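You operate a simulated robot arm through the tools that you are given. There is no shell and no other tool. Be economical: measure what you need, move in short steps, check, and stop when the job is done.

The job below is to be done with a simulated two-armed robot. You get a single attempt, and the scene is never put back.

## Task
Put the three hub rings on the peg tray, then carry it to the black mat.
Fine: one ring a peg; both hands carry.

The check looks at the end state, three seconds after you hand in, the way a careful person would. Anything else that was tipped, shoved, dropped, spilled or broken makes it a failure.

## Robot
Two 6-joint arms with two-finger grippers on one trunk, on a base that drives. Base frame: it is fixed to the floor where the robot stands at the start and does not move with it; the origin is under the middle of the robot, x ahead of it, y to its left, z up; the surface under the hand at the start is at about z = 0.8. Readings come in m, degrees, newtons and seconds.
The left shoulder is at the start at [0.07, 0.176, 1.29], the right one opposite. With the tool pointing down near the work surface each hand reaches from about 0.44 to 0.76 m from the robot's upright axis, wherever it stands, measured 20 degrees to its own side. Places, roughly: black mat [0.5, 0.1, 0.8]; hub ring (7x7x4 cm) [0.5, 0, 0.8]; peg tray (32x8x5 cm) [0.4, -0.3, 0.8]. Payload 2.45 kg a hand.
The tool frame of a hand sits at the grasp point between the pads (the TCP): z along the fingers, y along the line on which they close. The tips reach 0.026 m beyond it. The gripper opens to 0.096 m. The gripper's body begins 0.069 m behind the TCP.
Orientation is told as [roll, pitch, yaw] about the base's x, y, z axes, in that order, counted from this pose: with the fingers straight down and closing along the base's y, the tool's x points along the base's -x, its y along +y and its z along -z.

## Interface
- The arms move only by the tool send_rows. It takes "left_steps", "right_steps" or both (then of equal length, played together; a hand with none holds still); each is a list of rows, each a list of 7 numbers: the turn, a rotation vector about the base's x, y, z in degrees, then the shift along the base's x, y, z in mm, then the finger opening in mm, from 0 to 96. In form: [[ax, ay, az, dx, dy, dz, gripper], ...]. A call has 1 to 20 rows; each row shifts and turns the commanded pose from where the row before left it. Rows are played at 5 a second. More than 0.05 m and 8.6 degrees between two rows, or a gripper value outside its range, and nothing of the call is played. A pose out of reach is approached as far as the arm can. The call stops where the force on the tool passes 40 N (or 10 N more than at its start, if that is more) or the arm is blocked; 0.2 s more then pass. The fingers move at their own pace and stop on an object; they squeeze with about 24 N. The grip force told is the motor's: it shows also when the fingers shut on nothing. Time passes only in rows, and 0.2 s behind the last, so rows that do not move let the fingers close. The reply holds the time, the measured pose of the TCP, the force on the tool along the base axes, the opening and the grip force, in the units named above and with some noise, with the torque about the TCP (base axes, N m) and any sound that the robot's microphone picked up, and new pictures: "pictures" is both (left out), scene, wrist or none (wrist: the cameras of the hands that moved).
- Cameras (640 x 400 px; columns grow to the right, rows downward): "scene" is now at [0.1255, -0.0105, 1.5868]; the picture's right is [-0.14, -0.99, 0.00], its down [-0.79, 0.11, -0.61] and it looks along [0.60, -0.09, -0.79] (base axes); focal length 262 px, centre (320, 200). "left" rides on the left gripper at [0.082, -0.003, -0.098] in its tool frame; the picture's right is [0.04, 1.00, 0.00], its down [-0.73, 0.03, -0.68] and it looks along [-0.68, 0.03, 0.73] (tool axes); focal length 256 px, centre (320, 200). "right" rides on the right gripper at [0.082, 0.003, -0.098] in its tool frame; the picture's right is [-0.04, 1.00, 0.00], its down [-0.73, -0.03, -0.68] and it looks along [-0.68, -0.03, 0.73] (tool axes); focal length 256 px, centre (320, 200). There is no depth. A picture from a camera that has moved, and an enlarged one, comes with that camera's place and axes in the base frame and with its lens.
- move_column(by): slides the trunk up (or, below 0, down) by that many m; the arms and the scene camera ride with it, the base frame stays. It gives what a move gives, with no picture.
- drive_base(legs): drives the robot by 1 to 6 legs, each [ahead, left, turn to the left] in m, m and degrees, along the robot's own axes; the way and the turn of a leg run together, so that a leg with both is an arc; at most 1.5 m and 180 degrees a leg. The arms and the cameras ride along, it lands a little off, and it stops where it bumps. It gives what a move gives, and a new picture of the scene camera.
- head_to(pan, tilt): turns the head with the scene camera to pan (to the left, within 86 degrees either way) and tilt (down, from -29 to 69), counted from straight ahead of the robot. It gives what a move gives, and a new picture of the scene camera.
- zoom(camera, box): a new picture of the part [left, top, right, bottom] of that camera's present view, enlarged. The clock stands still meanwhile.
- close_job(): hands the job in; it is judged then, once.

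Work in short steps. Places have to be worked out from the pictures, the camera data and where the tool is seen: move nearer, look again, correct. Check each grasp and each placing, and mend what went wrong. You have 120 turns and 260 pictures in all, those below and enlarged ones among them. Open the grippers and draw the arms clear of the work before you hand the job in, unless the task says otherwise; then end with one line.

The tools are called as name(argument=value, ...) on one line, values as JSON. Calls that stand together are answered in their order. send_rows: Moves the arms, as the interface text tells. Its arguments: {"type":"object","properties":{"left_steps":{"type":"array","items":{"type":"array","items":{"type":"number"}}},"right_steps":{"type":"array","items":{"type":"array","items":{"type":"number"}}},"pictures":{"type":"string","enum":["both","scene","wrist","none"]}},"required":[]} The other tools are called the same way: move_column (by) slides the trunk up or down; drive_base (legs) drives the base; head_to (pan, tilt) turns the head that bears the scene camera; zoom (camera, box) takes an enlarged picture of a part of a camera's view; close_job () hands the job in.

At the start:

```text
time: 0.0
left_tcp_pos: [0.6338, 0.1689, 1.061]
left_tool_rot: [0.0, 0.1, 0.0]
left_ft_force: [0.4, 0.2, -1.0]
left_wrist_torque: [0.0, -0.02, -0.01]
left_finger_gap: 0.0961
left_finger_force: 0.0
right_tcp_pos: [0.4109, -0.2191, 1.1169]
right_tool_rot: [0.0, -0.1, 0.0]
right_ft_force: [-0.2, 0.5, 0.0]
right_wrist_torque: [-0.02, 0.01, 0.01]
right_finger_gap: 0.0958
right_finger_force: 0.1
trunk travel left (down, up): [-0.775, 0.065]
robot x, y, heading: [-0.0007, 0.001, -0.4]
head pan, tilt: [-8.3, 52.6]
```

scene: 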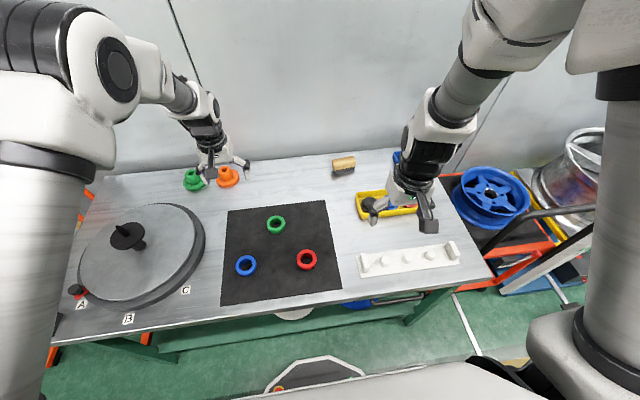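
right: 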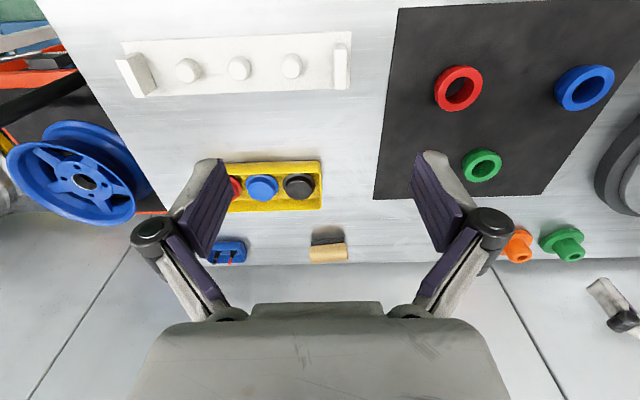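
left: 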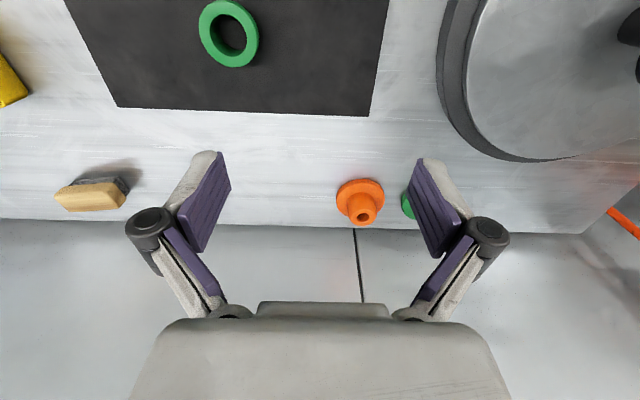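

I'll start with enlarged views of the rings and the tray so I can measure them.

zoom(camera="scene", box=[210, 190, 350, 310])

zoom(camera="scene", box=[340, 180, 480, 290])

zoom(camera="right", box=[100, 10, 370, 180])

```text
3.33 times, centred on (280, 250) of scene
camera zoom: at [0.1255, -0.0105, 1.5868], right [-0.14, -0.99, 0.0], down [-0.79, 0.11, -0.61], along [0.6, -0.09, -0.79], focal length 872 px, centre (453, 33)
```

zoom: 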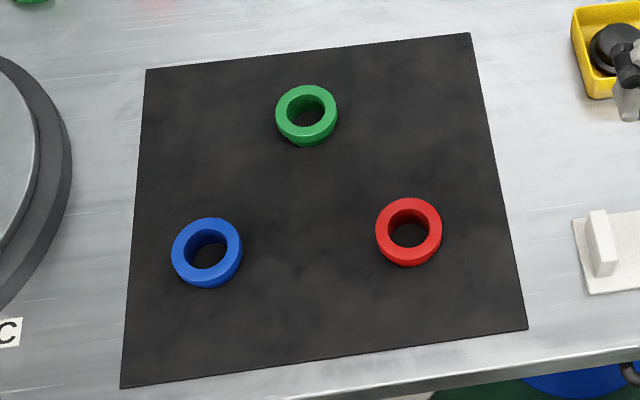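

```text
3.64 times, centred on (410, 235) of scene
camera zoom: at [0.1255, -0.0105, 1.5868], right [-0.14, -0.99, 0.0], down [-0.79, 0.11, -0.61], along [0.6, -0.09, -0.79], focal length 952 px, centre (-7, 73)
```

zoom: 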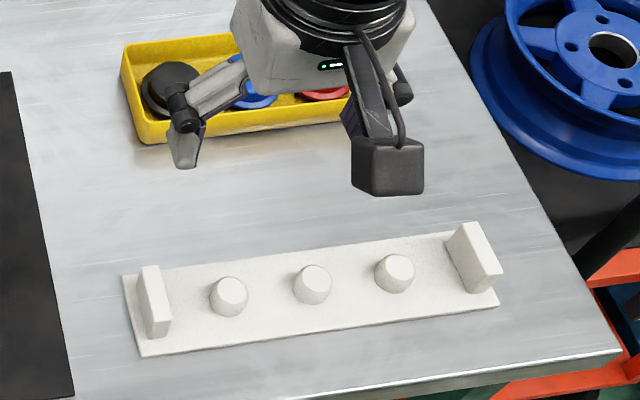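

```text
2.35 times, centred on (235, 95) of right
camera zoom: at [0.3296, -0.2159, 1.2159], right [0.04, 1.0, 0.0], down [0.73, -0.03, 0.68], along [0.68, -0.03, -0.73], focal length 602 px, centre (520, 447)
```

zoom: 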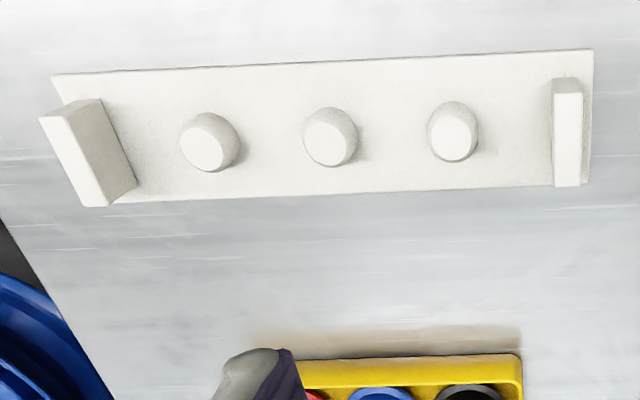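

By my estimates the tray lies along y, centred near (0.437, -0.337), with pegs at y of about -0.407, -0.336 and -0.262. The rings are at red (0.475, -0.023), green (0.62, 0.067) and blue (0.481, 0.164). The pegs are only about 7 cm apart, so I'll grip the rings along x. I'll turn the right hand 90° over red and move the left hand out of the way.

send_rows(right_steps=[[0, 0, 7.5, 5.3, 16.3, -8.3, 96], [0, 0, 7.5, 5.3, 16.3, -8.3, 96], [0, 0, 7.5, 5.3, 16.3, -8.3, 96], [0, 0, 7.5, 5.3, 16.3, -8.3, 96], [0, 0, 7.5, 5.3, 16.3, -8.3, 96], [0, 0, 7.5, 5.3, 16.3, -8.3, 96], [0, 0, 7.5, 5.3, 16.3, -8.3, 96], [0, 0, 7.5, 5.3, 16.3, -8.3, 96], [0, 0, 7.5, 5.3, 16.3, -8.3, 96], [0, 0, 7.5, 5.3, 16.3, -8.3, 96], [0, 0, 7.5, 5.3, 16.3, -8.3, 96], [0, 0, 7.5, 5.3, 16.3, -8.3, 96]], left_steps=[[0, 0, 0, -8, 20, 5, 96], [0, 0, 0, -8, 20, 5, 96], [0, 0, 0, -8, 20, 5, 96], [0, 0, 0, -8, 20, 5, 96], [0, 0, 0, -8, 20, 5, 96], [0, 0, 0, -8, 20, 5, 96], [0, 0, 0, -8, 20, 5, 96], [0, 0, 0, -8, 20, 5, 96], [0, 0, 0, -8, 20, 5, 96], [0, 0, 0, -8, 20, 5, 96], [0, 0, 0, -8, 20, 5, 96], [0, 0, 0, 0, 0, 0, 96]])

```text
time: 2.6
left_tcp_pos: [0.5465, 0.3891, 1.1166]
left_tool_rot: [0.0, -0.1, -0.1]
left_ft_force: [-0.2, -0.2, 0.3]
left_wrist_torque: [0.03, -0.01, 0.02]
left_finger_gap: 0.096
left_finger_force: 0.1
right_tcp_pos: [0.5231, -0.1238, 1.0162]
right_tool_rot: [0.0, -1.5, 88.3]
right_ft_force: [-1.2, 0.0, 0.8]
right_wrist_torque: [0.0, -0.02, -0.02]
right_finger_gap: 0.0958
right_finger_force: 0.0
right hand out of reach, approached as far as the arm can: row 4, 5, 6, 7, 8, 9, 10, 11, 12
trunk travel left (down, up): [-0.775, 0.065]
robot x, y, heading: [0.0008, -0.003, -0.1]
head pan, tilt: [-8.3, 52.6]
camera scene: at [0.1267, -0.011, 1.5867], right [-0.14, -0.99, 0.0], down [-0.79, 0.11, -0.61], along [0.6, -0.09, -0.8], focal length 262 px, centre (320, 200)
camera right: at [0.5179, -0.2088, 1.1136], right [-1.0, 0.07, 0.0], down [0.05, 0.71, 0.7], along [0.05, 0.7, -0.71], focal length 256 px, centre (320, 200)
camera left: at [0.4654, 0.3865, 1.2146], right [-0.04, 1.0, 0.0], down [0.73, 0.03, 0.68], along [0.68, 0.03, -0.73], focal length 256 px, centre (320, 200)
```

scene: 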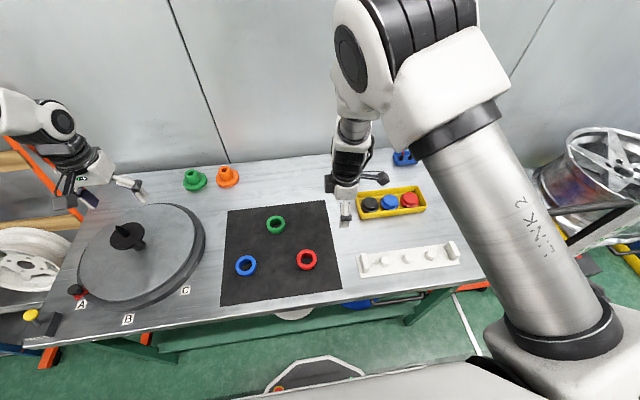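
right: 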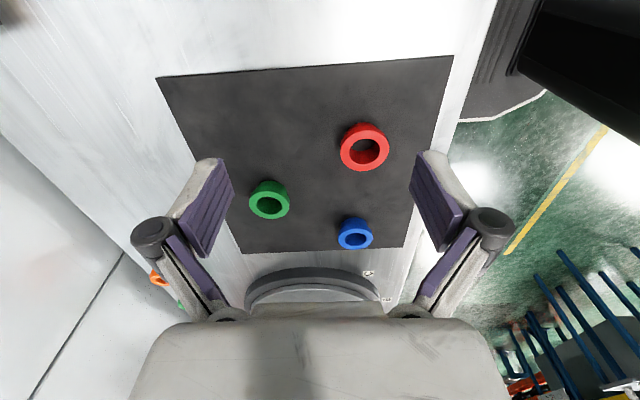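
left: 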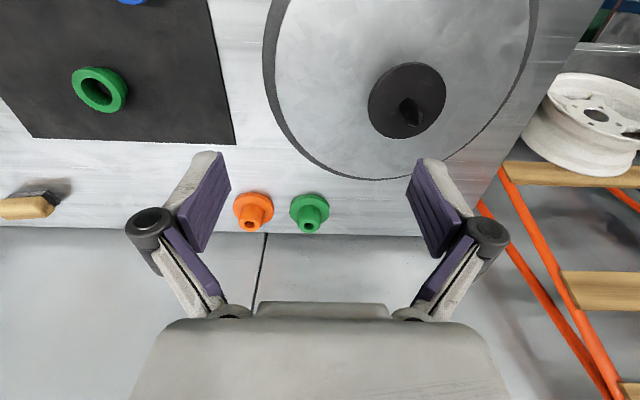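

The right arm can't fold in close to the middle, so I'll pull the left hand back in a little and drive 0.22 m to the left.

send_rows(left_steps=[[0, 0, 0, 0, -35, 8, 96], [0, 0, 0, 0, -35, 8, 96], [0, 0, 0, 0, -35, 8, 96]], pictures="none")

drive_base(legs=[[0, 0.22, 0]])

```text
time: 3.4
left_tcp_pos: [0.5475, 0.2814, 1.1393]
left_tool_rot: [0.0, 0.0, 0.0]
left_ft_force: [0.1, -0.7, 0.0]
left_wrist_torque: [0.02, -0.01, 0.01]
left_finger_gap: 0.0959
left_finger_force: 0.0
right_tcp_pos: [0.5199, -0.1255, 1.0141]
right_tool_rot: [0.4, -1.6, 88.2]
right_ft_force: [-0.5, 0.1, -0.1]
right_wrist_torque: [0.0, 0.02, -0.01]
right_finger_gap: 0.0963
right_finger_force: 0.1
trunk travel left (down, up): [-0.775, 0.065]
robot x, y, heading: [-0.0001, 0.001, 0.2]
head pan, tilt: [-8.3, 52.6]
```

```text
time: 5.1
left_tcp_pos: [0.5475, 0.498, 1.139]
left_tool_rot: [0.2, -0.1, -0.3]
left_ft_force: [-0.1, 0.3, 0.3]
left_wrist_torque: [0.03, 0.01, -0.04]
left_finger_gap: 0.0958
left_finger_force: 0.0
right_tcp_pos: [0.5198, 0.0912, 1.0147]
right_tool_rot: [0.2, -1.6, 88.1]
right_ft_force: [-0.2, -0.4, -0.1]
right_wrist_torque: [0.03, 0.0, -0.03]
right_finger_gap: 0.096
right_finger_force: 0.1
trunk travel left (down, up): [-0.775, 0.065]
robot x, y, heading: [0.0019, 0.2193, -0.2]
head pan, tilt: [-8.3, 52.6]
camera scene: at [0.1256, 0.2049, 1.5868], right [-0.15, -0.99, 0.0], down [-0.79, 0.12, -0.61], along [0.6, -0.09, -0.79], focal length 262 px, centre (320, 200)
```

scene: 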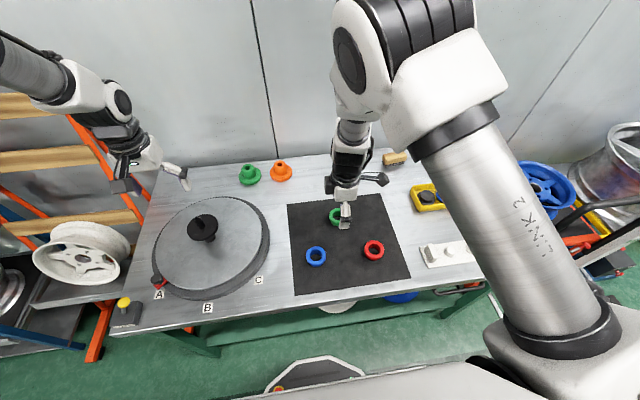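

Next I move the right hand above the red ring to take a closer look and find out where the commanded pose really is.

send_rows(right_steps=[[0, 0, 0, -9, -23, -10, 96], [0, 0, 0, -9, -23, -10, 96], [0, 0, 0, -9, -23, -10, 96], [0, 0, 0, -9, -23, -10, 96], [0, 0, 0, -9, -23, -10, 96]], pictures="wrist")

```text
time: 6.3
left_tcp_pos: [0.5502, 0.4977, 1.14]
left_tool_rot: [0.0, 0.0, -0.2]
left_ft_force: [-0.2, -0.1, 0.2]
left_wrist_torque: [0.03, 0.0, -0.02]
left_finger_gap: 0.096
left_finger_force: 0.0
right_tcp_pos: [0.4751, -0.0256, 0.9641]
right_tool_rot: [0.3, -1.7, 88.1]
right_ft_force: [0.0, 0.5, -0.2]
right_wrist_torque: [0.0, -0.02, -0.01]
right_finger_gap: 0.0962
right_finger_force: 0.2
trunk travel left (down, up): [-0.775, 0.065]
robot x, y, heading: [-0.0005, 0.2158, -0.3]
head pan, tilt: [-8.3, 52.6]
camera right: at [0.4706, -0.11, 1.0608], right [-1.0, 0.07, 0.01], down [0.06, 0.71, 0.7], along [0.05, 0.7, -0.71], focal length 256 px, centre (320, 200)
```

right: 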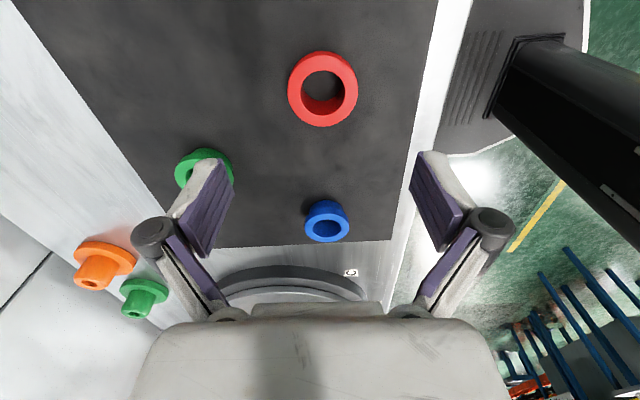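

Red comes out at (0.474, -0.022). I'll level and centre the hand, lower it to just above the ring, and look again.

send_rows(right_steps=[[0, 1.7, 1.9, -1, 3.5, -20, 96], [0, 0, 0, 0, 0, -30, 96], [0, 0, 0, 0, 0, -30, 96]])

```text
time: 7.1
left_tcp_pos: [0.5488, 0.4991, 1.137]
left_tool_rot: [-0.1, -0.1, -0.1]
left_ft_force: [0.1, 0.3, 0.1]
left_wrist_torque: [-0.02, 0.02, 0.0]
left_finger_gap: 0.096
left_finger_force: 0.1
right_tcp_pos: [0.474, -0.019, 0.8836]
right_tool_rot: [2.1, -1.6, 89.9]
right_ft_force: [-0.2, 0.3, 0.3]
right_wrist_torque: [0.01, 0.0, -0.02]
right_finger_gap: 0.0958
right_finger_force: 0.1
trunk travel left (down, up): [-0.775, 0.065]
robot x, y, heading: [0.0008, 0.2161, -0.4]
head pan, tilt: [-8.3, 52.6]
camera scene: at [0.1264, 0.2071, 1.5868], right [-0.15, -0.99, 0.0], down [-0.79, 0.12, -0.61], along [0.6, -0.09, -0.79], focal length 262 px, centre (320, 200)
camera right: at [0.4753, -0.1025, 0.9803], right [-1.0, 0.04, 0.04], down [0.05, 0.72, 0.7], along [0.0, 0.7, -0.72], focal length 256 px, centre (320, 200)
```

scene: 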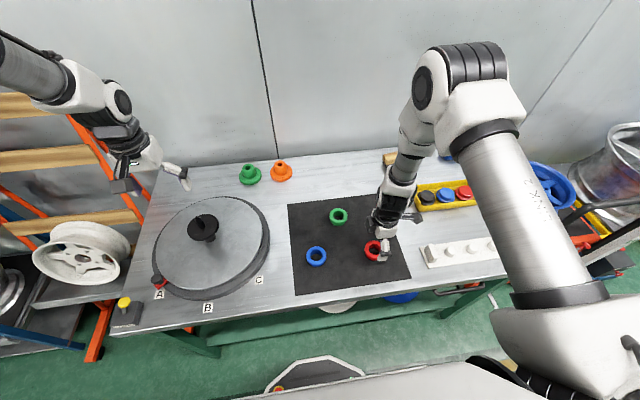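
right: 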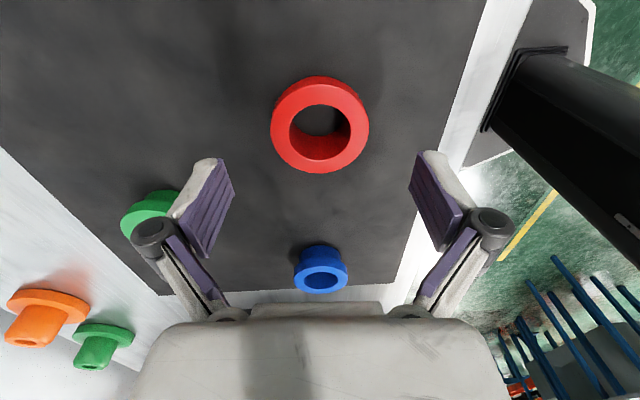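

Red sits at about (0.473, -0.022) with its top near z = 0.83. I'll level the hand, lower it to z of about 0.831, and close.

send_rows(right_steps=[[-1.6, -2.1, 0, -0.5, -3, -12, 96], [0, 0, 0, 0, 0, -20, 96], [0, 0, 0, 0, 0, -20, 96], [0, 0, 0, 0, 0, 0, 40], [0, 0, 0, 0, 0, 0, 40], [0, 0, 0, 0, 0, 0, 40]])

```text
time: 8.5
left_tcp_pos: [0.5495, 0.4999, 1.1389]
left_tool_rot: [-0.1, 0.0, -0.2]
left_ft_force: [0.6, 1.3, 0.3]
left_wrist_torque: [-0.04, 0.0, -0.02]
left_finger_gap: 0.096
left_finger_force: 0.1
right_tcp_pos: [0.4751, -0.0224, 0.8312]
right_tool_rot: [0.0, 0.2, 90.0]
right_ft_force: [0.4, -0.7, -0.1]
right_wrist_torque: [0.02, -0.01, -0.03]
right_finger_gap: 0.0594
right_finger_force: 24.2
trunk travel left (down, up): [-0.775, 0.065]
robot x, y, heading: [-0.0005, 0.2176, -0.2]
head pan, tilt: [-8.3, 52.6]
camera scene: at [0.1257, 0.2069, 1.5867], right [-0.15, -0.99, 0.0], down [-0.79, 0.12, -0.61], along [0.6, -0.09, -0.79], focal length 262 px, centre (320, 200)
camera right: at [0.4714, -0.1034, 0.9307], right [-1.0, 0.04, 0.0], down [0.03, 0.74, 0.68], along [0.03, 0.68, -0.74], focal length 256 px, centre (320, 200)
```

scene: 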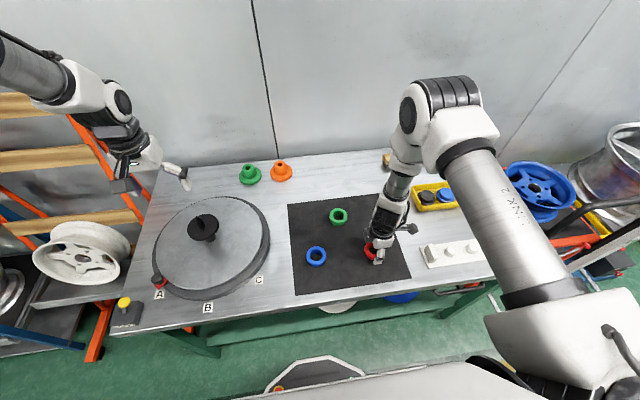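
right: 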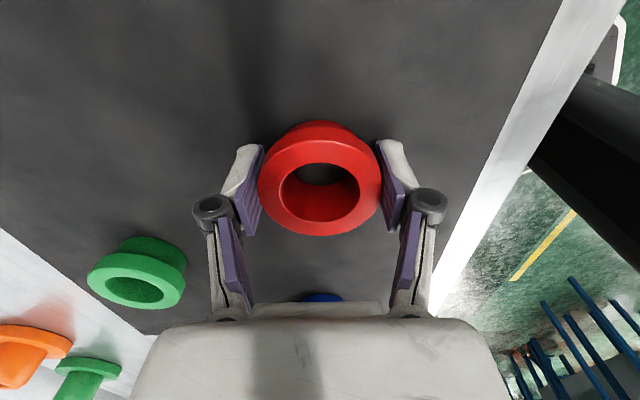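

Red is gripped by its flange at a gap of 59 mm. I'll lift it and carry it towards the far peg.

send_rows(right_steps=[[0, 0, 0, 0, 0, 40, 40], [0, 0, 0, 0, 0, 40, 40], [0, 0, 0, -4, -42, 2, 40], [0, 0, 0, -4, -42, 2, 40], [0, 0, 0, -4, -42, 2, 40], [0, 0, 0, -4, -42, 2, 40], [0, 0, 0, -4, -42, 2, 40], [0, 0, 0, -4, -42, 2, 40], [0, 0, 0, -4, -42, 2, 40], [0, 0, 0, -4, -42, 2, 40], [0, 0, 0, -5, -48, 2, 40]])

```text
time: 10.9
left_tcp_pos: [0.5489, 0.4985, 1.1394]
left_tool_rot: [0.1, -0.1, -0.1]
left_ft_force: [0.0, 0.1, -0.5]
left_wrist_torque: [0.06, 0.04, -0.01]
left_finger_gap: 0.0959
left_finger_force: 0.0
right_tcp_pos: [0.4372, -0.408, 0.9304]
right_tool_rot: [-0.1, 0.0, 90.0]
right_ft_force: [0.2, -0.4, -0.2]
right_wrist_torque: [0.03, -0.01, 0.01]
right_finger_gap: 0.0595
right_finger_force: 24.0
trunk travel left (down, up): [-0.775, 0.065]
robot x, y, heading: [0.0007, 0.2163, -0.4]
head pan, tilt: [-8.3, 52.6]
camera scene: at [0.125, 0.205, 1.5868], right [-0.15, -0.99, 0.0], down [-0.79, 0.12, -0.61], along [0.6, -0.09, -0.79], focal length 262 px, centre (320, 200)
camera right: at [0.4343, -0.489, 1.0288], right [-1.0, 0.04, 0.0], down [0.03, 0.73, 0.68], along [0.03, 0.68, -0.73], focal length 256 px, centre (320, 200)
```

scene: 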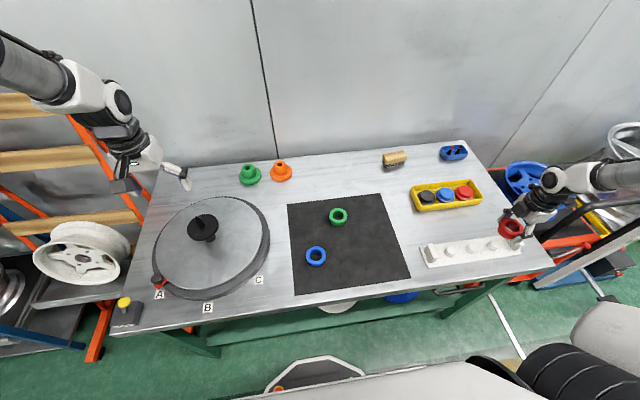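
right: 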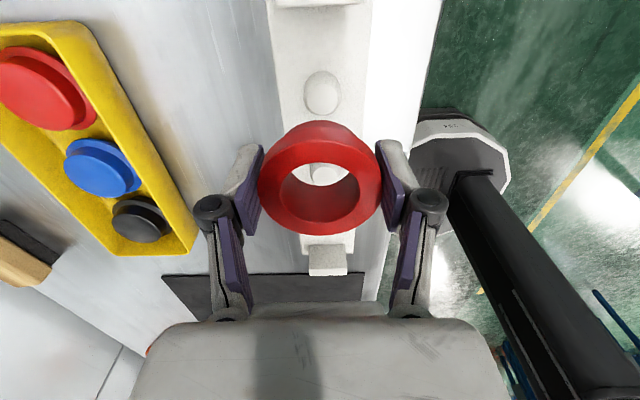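

Before lowering I'll zoom in to pin down the far peg.

zoom(camera="right", box=[250, 0, 400, 94])

zoom(camera="right", box=[250, 60, 410, 290])

zoom(camera="scene", box=[410, 190, 560, 284])

```text
4.26 times, centred on (325, 47) of right
camera zoom: at [0.4343, -0.489, 1.0288], right [-1.0, 0.04, 0.0], down [0.03, 0.73, 0.68], along [0.03, 0.68, -0.73], focal length 1089 px, centre (299, 851)
```

zoom: 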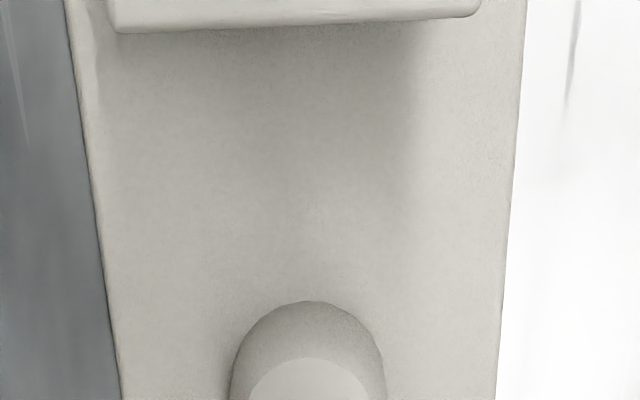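

```text
1.74 times, centred on (330, 175) of right
camera zoom: at [0.4343, -0.489, 1.0288], right [-1.0, 0.04, 0.0], down [0.03, 0.73, 0.68], along [0.03, 0.68, -0.73], focal length 445 px, centre (303, 244)
```

zoom: 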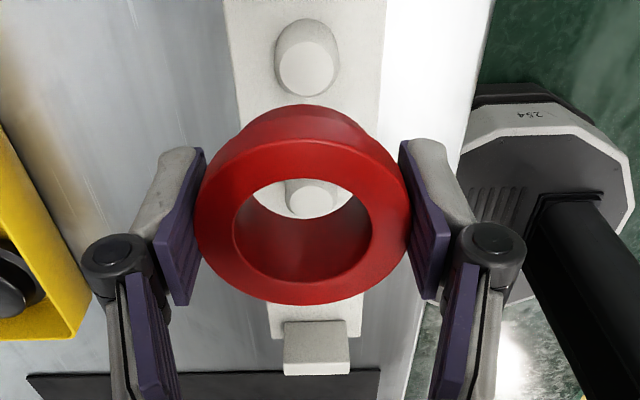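

```text
4.26 times, centred on (485, 237) of scene
camera zoom: at [0.125, 0.205, 1.5868], right [-0.15, -0.99, 0.0], down [-0.79, 0.12, -0.61], along [0.6, -0.09, -0.79], focal length 1113 px, centre (-382, 43)
```

zoom: 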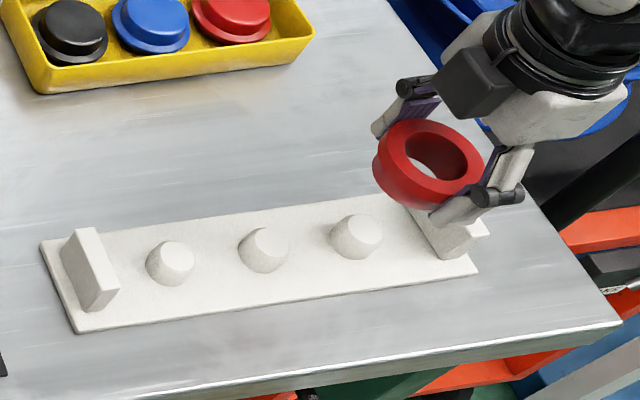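

The far peg is at about (0.4365, -0.411). I'll nudge the hand over and lower it in stages.

send_rows(right_steps=[[0, 0, 0, -0.7, -2.5, -20, 40], [0, 0, 0, 0, 0, -20, 40], [0, 0, 0, 0, 0, -15, 40], [0, 0, 0, 0, 0, -10, 40]])

zoom(camera="right", box=[240, 60, 410, 290])

```text
time: 11.9
left_tcp_pos: [0.5495, 0.4997, 1.139]
left_tool_rot: [0.0, 0.0, -0.2]
left_ft_force: [-0.4, 0.3, 0.5]
left_wrist_torque: [-0.02, 0.01, -0.02]
left_finger_gap: 0.0959
left_finger_force: 0.0
right_tcp_pos: [0.4364, -0.4094, 0.8667]
right_tool_rot: [-0.1, 0.1, 89.9]
right_ft_force: [0.0, 0.7, -0.1]
right_wrist_torque: [-0.02, 0.01, 0.01]
right_finger_gap: 0.0596
right_finger_force: 24.0
trunk travel left (down, up): [-0.775, 0.065]
robot x, y, heading: [-0.0028, 0.2163, -0.4]
head pan, tilt: [-8.3, 52.6]
camera scene: at [0.1262, 0.2066, 1.5867], right [-0.15, -0.99, 0.0], down [-0.79, 0.12, -0.61], along [0.6, -0.09, -0.79], focal length 262 px, centre (320, 200)
camera right: at [0.4333, -0.4909, 0.9646], right [-1.0, 0.04, 0.0], down [0.03, 0.73, 0.68], along [0.03, 0.68, -0.74], focal length 256 px, centre (320, 200)
```

scene: 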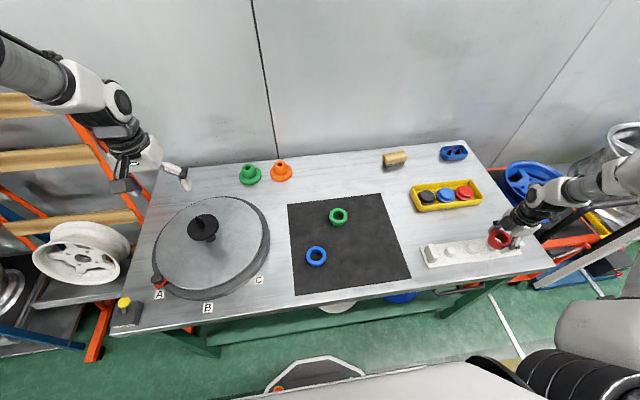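
right: 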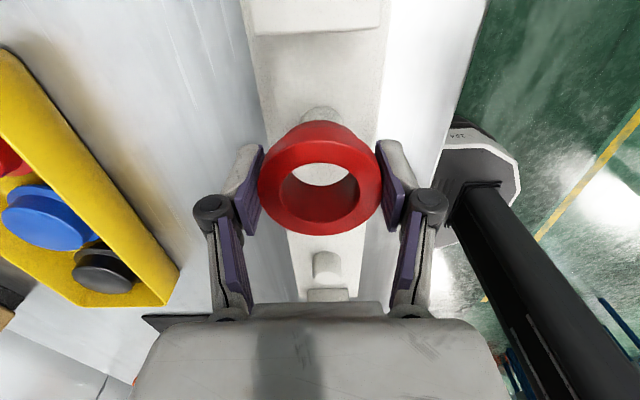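

```text
1.74 times, centred on (325, 175) of right
camera zoom: at [0.4333, -0.4909, 0.9646], right [-1.0, 0.04, 0.0], down [0.03, 0.73, 0.68], along [0.03, 0.68, -0.74], focal length 445 px, centre (311, 244)
```

zoom: 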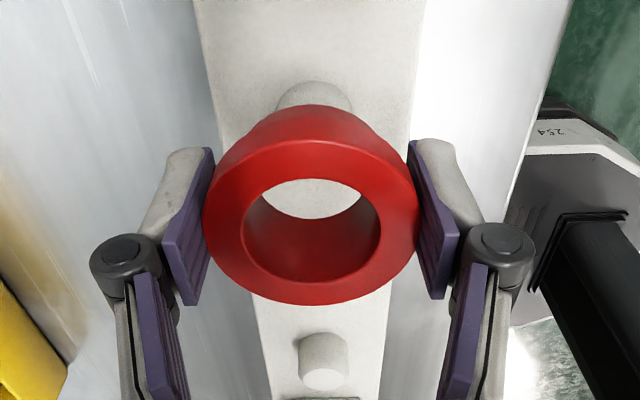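

The peg's near edge at y = -0.426 puts its centre at about -0.412. I'll shift y by -2.5 mm and lower the ring onto the peg.

send_rows(right_steps=[[0, 0, 0, 0, -2.5, 0, 40], [0, 0, 0, 0, 0, -8, 40], [0, 0, 0, 0, 0, -8, 40], [0, 0, 0, 0, 0, -7, 40]])

zoom(camera="right", box=[240, 60, 410, 290])

zoom(camera="scene", box=[410, 190, 560, 284])

```text
time: 12.9
left_tcp_pos: [0.549, 0.4995, 1.1391]
left_tool_rot: [0.0, 0.1, -0.2]
left_ft_force: [0.2, -0.6, 0.6]
left_wrist_torque: [0.01, 0.0, -0.01]
left_finger_gap: 0.096
left_finger_force: 0.0
right_tcp_pos: [0.4368, -0.4124, 0.8428]
right_tool_rot: [0.0, 0.1, 89.9]
right_ft_force: [0.9, -0.5, 0.2]
right_wrist_torque: [0.02, -0.01, 0.0]
right_finger_gap: 0.0595
right_finger_force: 24.1
trunk travel left (down, up): [-0.775, 0.065]
robot x, y, heading: [-0.0009, 0.219, -0.2]
head pan, tilt: [-8.3, 52.6]
camera scene: at [0.1259, 0.2067, 1.5868], right [-0.15, -0.99, 0.0], down [-0.79, 0.12, -0.61], along [0.6, -0.09, -0.79], focal length 262 px, centre (320, 200)
camera right: at [0.4334, -0.4938, 0.9417], right [-1.0, 0.04, 0.0], down [0.03, 0.73, 0.68], along [0.03, 0.68, -0.74], focal length 256 px, centre (320, 200)
```

scene: 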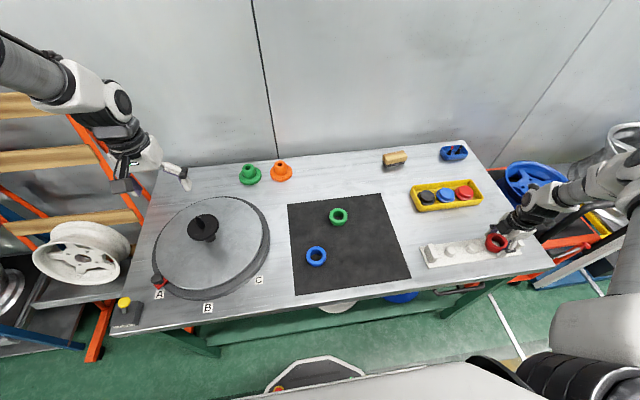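
right: 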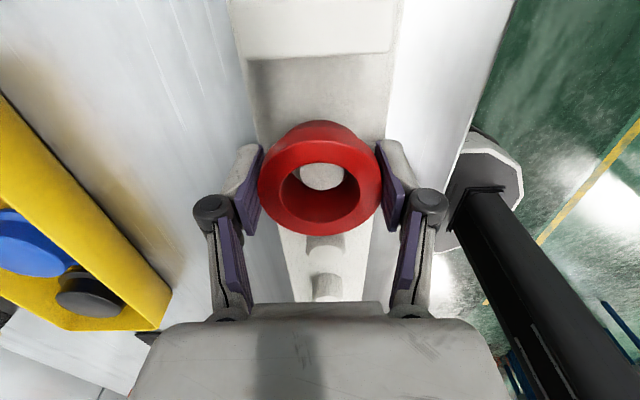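

```text
1.74 times, centred on (325, 175) of right
camera zoom: at [0.4334, -0.4938, 0.9417], right [-1.0, 0.04, 0.0], down [0.03, 0.73, 0.68], along [0.03, 0.68, -0.74], focal length 445 px, centre (311, 244)
```

zoom: 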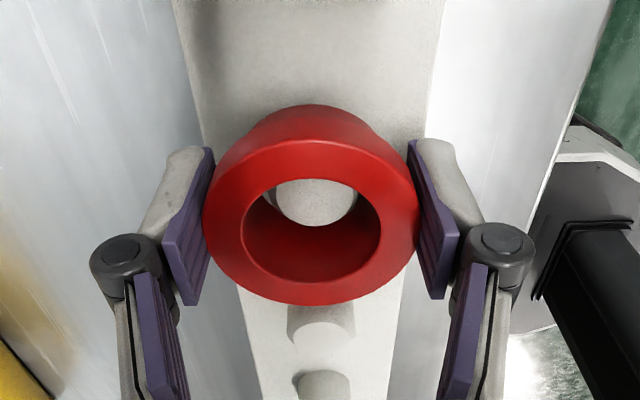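

```text
4.26 times, centred on (485, 237) of scene
camera zoom: at [0.1259, 0.2067, 1.5868], right [-0.15, -0.99, 0.0], down [-0.79, 0.12, -0.61], along [0.6, -0.09, -0.79], focal length 1113 px, centre (-382, 43)
```

zoom: 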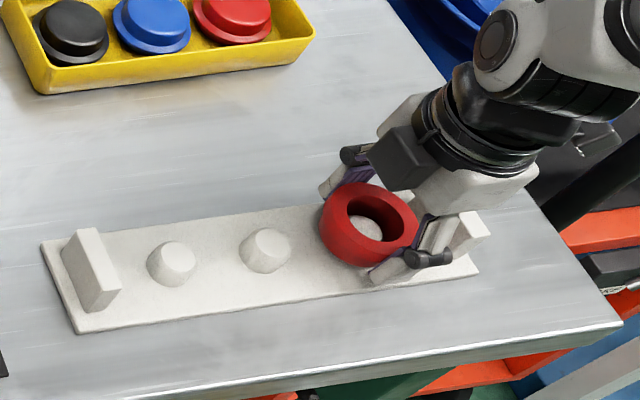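

The peg is inside the ring and there is no contact force. I'll lower 3 mm more, open, and rise.

send_rows(right_steps=[[0, 0, 0, 0, 0, -3, 40], [0, 0, 0, 0, 0, 0, 96], [0, 0, 0, 0, 0, 0, 96], [0, 0, 0, 0, 0, 0, 96], [0, 0, 0, 0, 0, 30, 96], [0, 0, 0, 0, 0, 40, 96], [0, 0, 0, 0, 0, 40, 96]])

zoom(camera="scene", box=[410, 190, 560, 284])

```text
time: 14.5
left_tcp_pos: [0.5487, 0.4993, 1.1403]
left_tool_rot: [0.0, -0.2, -0.3]
left_ft_force: [-0.5, -0.2, 1.1]
left_wrist_torque: [0.03, -0.01, 0.02]
left_finger_gap: 0.096
left_finger_force: 0.1
right_tcp_pos: [0.4348, -0.4137, 0.9487]
right_tool_rot: [-0.1, 0.2, 90.0]
right_ft_force: [0.3, -0.7, -0.4]
right_wrist_torque: [-0.03, 0.04, -0.01]
right_finger_gap: 0.0961
right_finger_force: 0.1
trunk travel left (down, up): [-0.775, 0.065]
robot x, y, heading: [0.0026, 0.2208, -0.1]
head pan, tilt: [-8.3, 52.6]
camera scene: at [0.1242, 0.207, 1.5868], right [-0.15, -0.99, 0.0], down [-0.79, 0.12, -0.61], along [0.6, -0.09, -0.79], focal length 262 px, centre (320, 200)
camera right: at [0.4316, -0.4949, 1.0493], right [-1.0, 0.04, 0.0], down [0.03, 0.74, 0.68], along [0.03, 0.68, -0.74], focal length 256 px, centre (320, 200)
```

scene: 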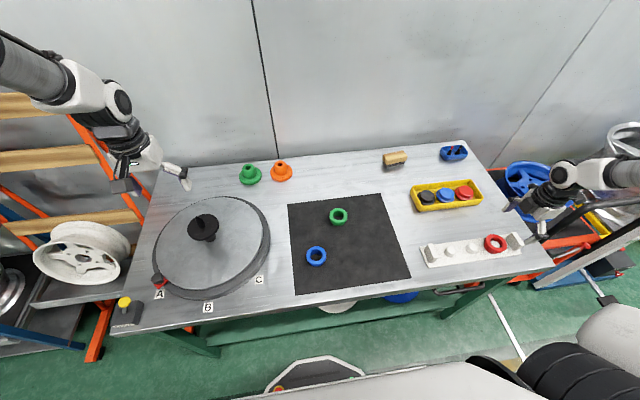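
right: 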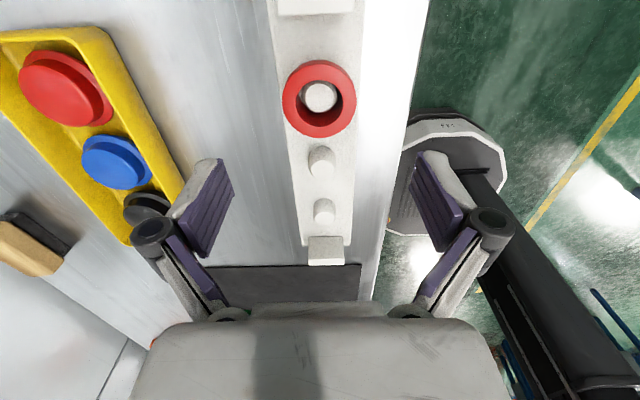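

```text
4.26 times, centred on (485, 237) of scene
camera zoom: at [0.1242, 0.207, 1.5868], right [-0.15, -0.99, 0.0], down [-0.79, 0.12, -0.61], along [0.6, -0.09, -0.79], focal length 1113 px, centre (-382, 43)
```

zoom: 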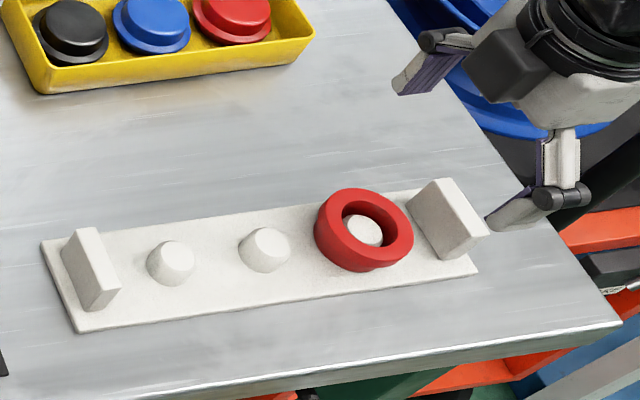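

Red is seated. Next I go to a point above green.

send_rows(right_steps=[[0, 0, 0, 15, 40, 0, 96], [0, 0, 0, 15, 40, 0, 96], [0, 0, 0, 15, 40, 0, 96], [0, 0, 0, 15, 40, 0, 96], [0, 0, 0, 15, 40, 0, 96], [0, 0, 0, 15, 40, 0, 96], [0, 0, 0, 15, 40, 0, 96], [0, 0, 0, 15, 40, 0, 96], [0, 0, 0, 15, 40, 0, 96], [0, 0, 0, 15, 40, 0, 96], [0, 0, 0, 15, 40, 0, 96], [0, 0, 0, 15, 40, 0, 96]], pictures="wrist")

```text
time: 17.1
left_tcp_pos: [0.5491, 0.4995, 1.1392]
left_tool_rot: [-0.1, 0.0, -0.2]
left_ft_force: [0.5, -0.4, 0.1]
left_wrist_torque: [-0.03, 0.0, 0.03]
left_finger_gap: 0.0959
left_finger_force: 0.2
right_tcp_pos: [0.6156, 0.0709, 0.9488]
right_tool_rot: [0.0, 0.2, 90.0]
right_ft_force: [-0.4, 0.1, 1.1]
right_wrist_torque: [0.0, -0.01, -0.04]
right_finger_gap: 0.096
right_finger_force: 0.1
trunk travel left (down, up): [-0.775, 0.065]
robot x, y, heading: [-0.001, 0.2184, -0.2]
head pan, tilt: [-8.3, 52.6]
camera right: at [0.6122, -0.0097, 1.0476], right [-1.0, 0.04, 0.0], down [0.03, 0.74, 0.68], along [0.03, 0.68, -0.74], focal length 256 px, centre (320, 200)
```

right: 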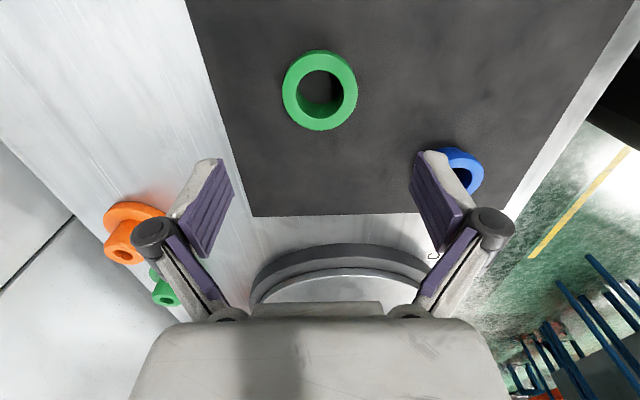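

Green is at (0.616, 0.065). I'll lower onto it and close.

send_rows(right_steps=[[0, 0, 0, 0, -6, -38, 96], [0, 0, 0, 0, 0, -40, 96], [0, 0, 0, 0, 0, -25, 96], [0, 0, 0, 0, 0, -15, 96], [0, 0, 0, 0, 0, 0, 40], [0, 0, 0, 0, 0, 0, 40], [0, 0, 0, 0, 0, 0, 40]], pictures="wrist")

```text
time: 18.7
left_tcp_pos: [0.5503, 0.4997, 1.1392]
left_tool_rot: [0.0, 0.0, -0.2]
left_ft_force: [0.2, 0.3, 0.6]
left_wrist_torque: [0.02, 0.03, 0.03]
left_finger_gap: 0.0962
left_finger_force: 0.0
right_tcp_pos: [0.6147, 0.063, 0.8338]
right_tool_rot: [-0.1, 0.1, 89.9]
right_ft_force: [1.5, 0.4, 2.8]
right_wrist_torque: [-0.02, -0.1, -0.03]
right_finger_gap: 0.0594
right_finger_force: 24.0
trunk travel left (down, up): [-0.775, 0.065]
robot x, y, heading: [0.0004, 0.2182, -0.1]
head pan, tilt: [-8.3, 52.6]
camera right: at [0.6125, -0.0172, 0.9319], right [-1.0, 0.04, 0.0], down [0.03, 0.73, 0.68], along [0.03, 0.68, -0.74], focal length 256 px, centre (320, 200)
```

right: 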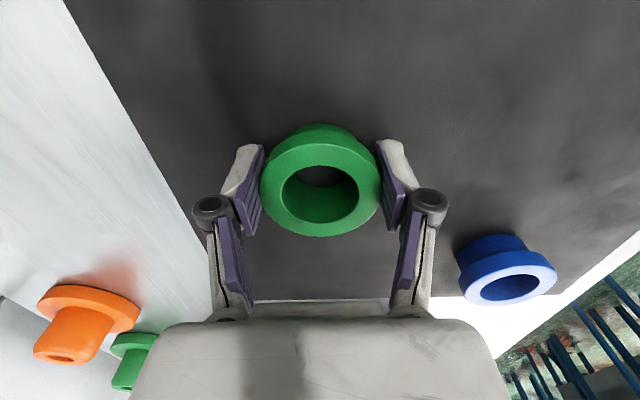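

Green is gripped. I'll lift it and carry it to above the middle peg.

send_rows(right_steps=[[0, 0, 0, 0, 0, 40, 40], [0, 0, 0, 0, 0, 40, 40], [0, 0, 0, -17.8, -40.2, 2, 40], [0, 0, 0, -17.8, -40.2, 2, 40], [0, 0, 0, -17.8, -40.2, 2, 40], [0, 0, 0, -17.8, -40.2, 2, 40], [0, 0, 0, -17.8, -40.2, 2, 40], [0, 0, 0, -17.8, -40.2, 2, 40], [0, 0, 0, -17.8, -40.2, 2, 40], [0, 0, 0, -17.8, -40.2, 2, 40], [0, 0, 0, -17.8, -40.2, 2, 40], [0, 0, 0, -17.8, -40.2, 2, 40]], pictures="wrist")

zoom(camera="right", box=[240, 0, 410, 240])

zoom(camera="scene", box=[410, 190, 560, 284])

```text
time: 21.3
left_tcp_pos: [0.5491, 0.4982, 1.14]
left_tool_rot: [0.0, -0.1, -0.3]
left_ft_force: [-0.8, 0.3, 0.5]
left_wrist_torque: [0.02, 0.05, -0.01]
left_finger_gap: 0.096
left_finger_force: 0.1
right_tcp_pos: [0.4365, -0.3419, 0.9298]
right_tool_rot: [-0.2, 0.0, 90.0]
right_ft_force: [-0.2, 0.1, -0.5]
right_wrist_torque: [0.01, 0.0, 0.01]
right_finger_gap: 0.0596
right_finger_force: 24.5
trunk travel left (down, up): [-0.775, 0.065]
robot x, y, heading: [-0.0016, 0.2205, -0.1]
head pan, tilt: [-8.3, 52.6]
camera right: at [0.4333, -0.4233, 1.0294], right [-1.0, 0.04, 0.0], down [0.03, 0.73, 0.68], along [0.03, 0.68, -0.73], focal length 256 px, centre (320, 200)
```

right: 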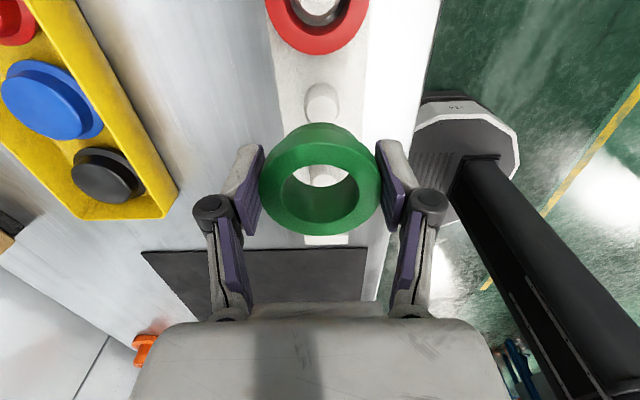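

```text
1.67 times, centred on (325, 120) of right
camera zoom: at [0.4333, -0.4233, 1.0294], right [-1.0, 0.04, 0.0], down [0.03, 0.73, 0.68], along [0.03, 0.68, -0.73], focal length 427 px, centre (312, 333)
```

zoom: 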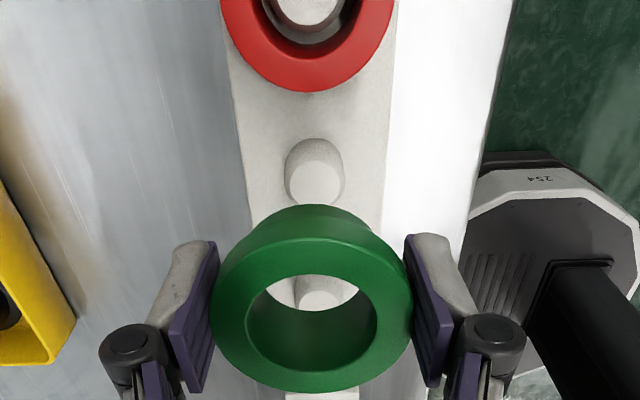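

```text
4.26 times, centred on (485, 237) of scene
camera zoom: at [0.1235, 0.2041, 1.5869], right [-0.15, -0.99, 0.0], down [-0.79, 0.12, -0.61], along [0.6, -0.09, -0.79], focal length 1113 px, centre (-382, 43)
```

zoom: 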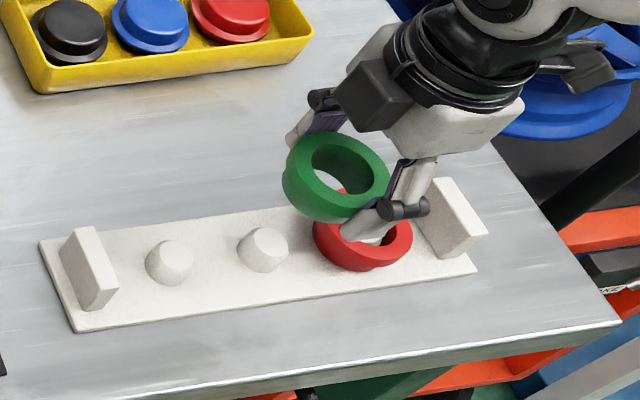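

The middle peg is at about y = -0.3365. I'll correct y by +5 mm and lower part of the way.

send_rows(right_steps=[[0, 0, 0, 0, 5, -20, 40], [0, 0, 0, 0, 0, -25, 40], [0, 0, 0, 0, 0, -12, 40]], pictures="none")

zoom(camera="right", box=[240, 60, 410, 290])

```text
time: 22.1
left_tcp_pos: [0.5489, 0.4997, 1.1382]
left_tool_rot: [0.0, 0.0, -0.1]
left_ft_force: [0.2, 0.6, 0.6]
left_wrist_torque: [0.01, 0.0, 0.06]
left_finger_gap: 0.0961
left_finger_force: 0.1
right_tcp_pos: [0.4388, -0.3362, 0.873]
right_tool_rot: [-0.1, 0.1, 89.9]
right_ft_force: [0.5, 0.6, 0.2]
right_wrist_torque: [0.0, 0.03, -0.01]
right_finger_gap: 0.0592
right_finger_force: 23.7
trunk travel left (down, up): [-0.775, 0.065]
robot x, y, heading: [-0.0029, 0.215, -0.1]
head pan, tilt: [-8.3, 52.6]
```

```text
1.74 times, centred on (325, 175) of right
camera zoom: at [0.4354, -0.4162, 0.9722], right [-1.0, 0.04, 0.0], down [0.03, 0.73, 0.68], along [0.03, 0.68, -0.74], focal length 445 px, centre (311, 244)
```

zoom: 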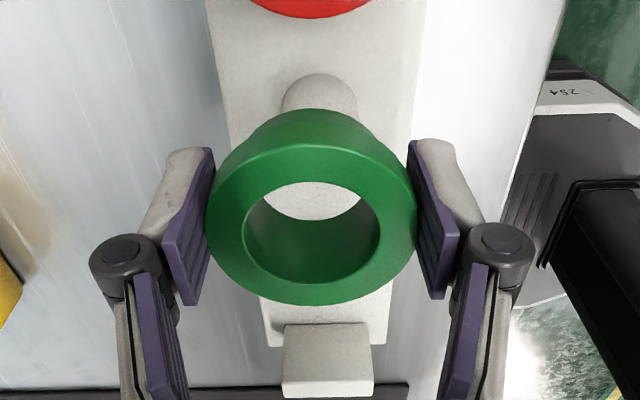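

The peg sits slightly to -x of the ring. I'll correct by (-2, -1.5) mm, lower, and look.

send_rows(right_steps=[[0, 0, 0, -2, -1.5, -5, 40], [0, 0, 0, 0, 0, -8, 40], [0, 0, 0, 0, 0, -8, 40], [0, 0, 0, 0, 0, -6, 40]], pictures="none")

zoom(camera="right", box=[240, 60, 410, 290])

zoom(camera="scene", box=[410, 190, 560, 284])

```text
time: 23.1
left_tcp_pos: [0.5494, 0.4987, 1.1393]
left_tool_rot: [-0.1, 0.0, -0.2]
left_ft_force: [0.1, 0.2, -0.4]
left_wrist_torque: [0.01, 0.0, -0.01]
left_finger_gap: 0.096
left_finger_force: 0.0
right_tcp_pos: [0.4372, -0.3361, 0.847]
right_tool_rot: [0.0, 0.2, 90.0]
right_ft_force: [-0.5, -1.0, -0.9]
right_wrist_torque: [0.01, 0.0, 0.01]
right_finger_gap: 0.0593
right_finger_force: 23.7
trunk travel left (down, up): [-0.775, 0.065]
robot x, y, heading: [0.0044, 0.2178, -0.3]
head pan, tilt: [-8.3, 52.6]
```

```text
1.74 times, centred on (325, 175) of right
camera zoom: at [0.4337, -0.4181, 0.9451], right [-1.0, 0.04, 0.0], down [0.03, 0.73, 0.68], along [0.03, 0.68, -0.73], focal length 445 px, centre (311, 244)
```

zoom: 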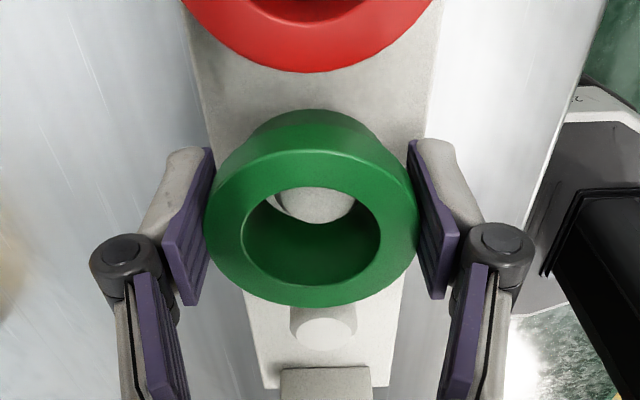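

```text
4.26 times, centred on (485, 237) of scene
camera zoom: at [0.1268, 0.2061, 1.5864], right [-0.15, -0.99, 0.0], down [-0.79, 0.12, -0.61], along [0.6, -0.09, -0.8], focal length 1113 px, centre (-382, 43)
```

zoom: 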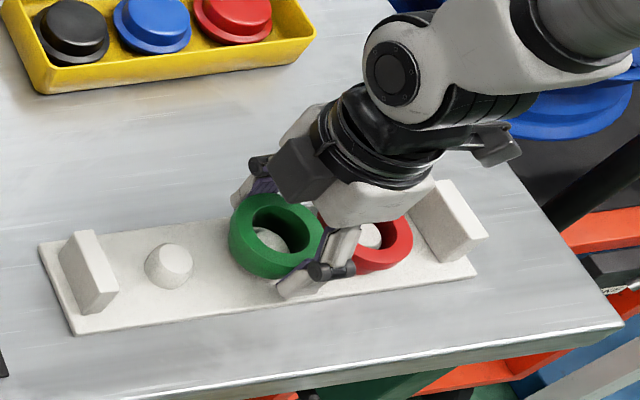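

The peg is inside the green ring. I'll lower 5 mm, release and rise.

send_rows(right_steps=[[0, 0, 0, 0, 0, -5, 40], [0, 0, 0, 0, 0, 0, 96], [0, 0, 0, 0, 0, 0, 96], [0, 0, 0, 0, 0, 0, 96], [0, 0, 0, 0, 0, 30, 96], [0, 0, 0, 0, 0, 40, 96], [0, 0, 0, 0, 0, 40, 96]], pictures="none")

zoom(camera="scene", box=[410, 190, 560, 284])

```text
time: 24.7
left_tcp_pos: [0.5474, 0.4996, 1.1394]
left_tool_rot: [0.0, -0.1, -0.1]
left_ft_force: [0.4, 0.8, 0.5]
left_wrist_torque: [0.01, 0.01, -0.03]
left_finger_gap: 0.0962
left_finger_force: 0.0
right_tcp_pos: [0.4364, -0.3363, 0.9534]
right_tool_rot: [-0.1, 0.2, 90.1]
right_ft_force: [0.1, 0.3, 0.3]
right_wrist_torque: [0.01, -0.02, 0.02]
right_finger_gap: 0.0957
right_finger_force: 0.0
trunk travel left (down, up): [-0.775, 0.065]
robot x, y, heading: [-0.0003, 0.2187, -0.1]
head pan, tilt: [-8.3, 52.6]
```

```text
4.26 times, centred on (485, 237) of scene
camera zoom: at [0.124, 0.2071, 1.5868], right [-0.15, -0.99, 0.0], down [-0.79, 0.12, -0.61], along [0.6, -0.09, -0.79], focal length 1113 px, centre (-382, 43)
```

zoom: 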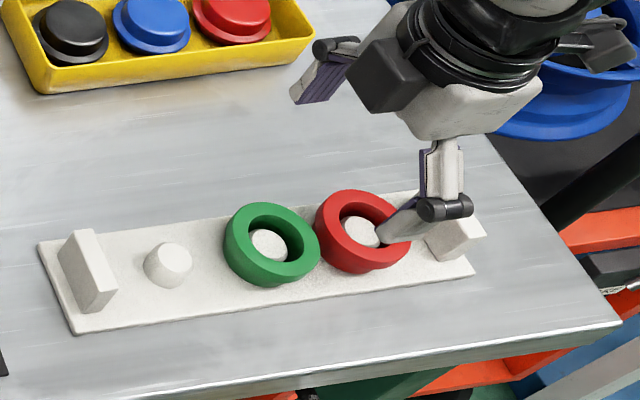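

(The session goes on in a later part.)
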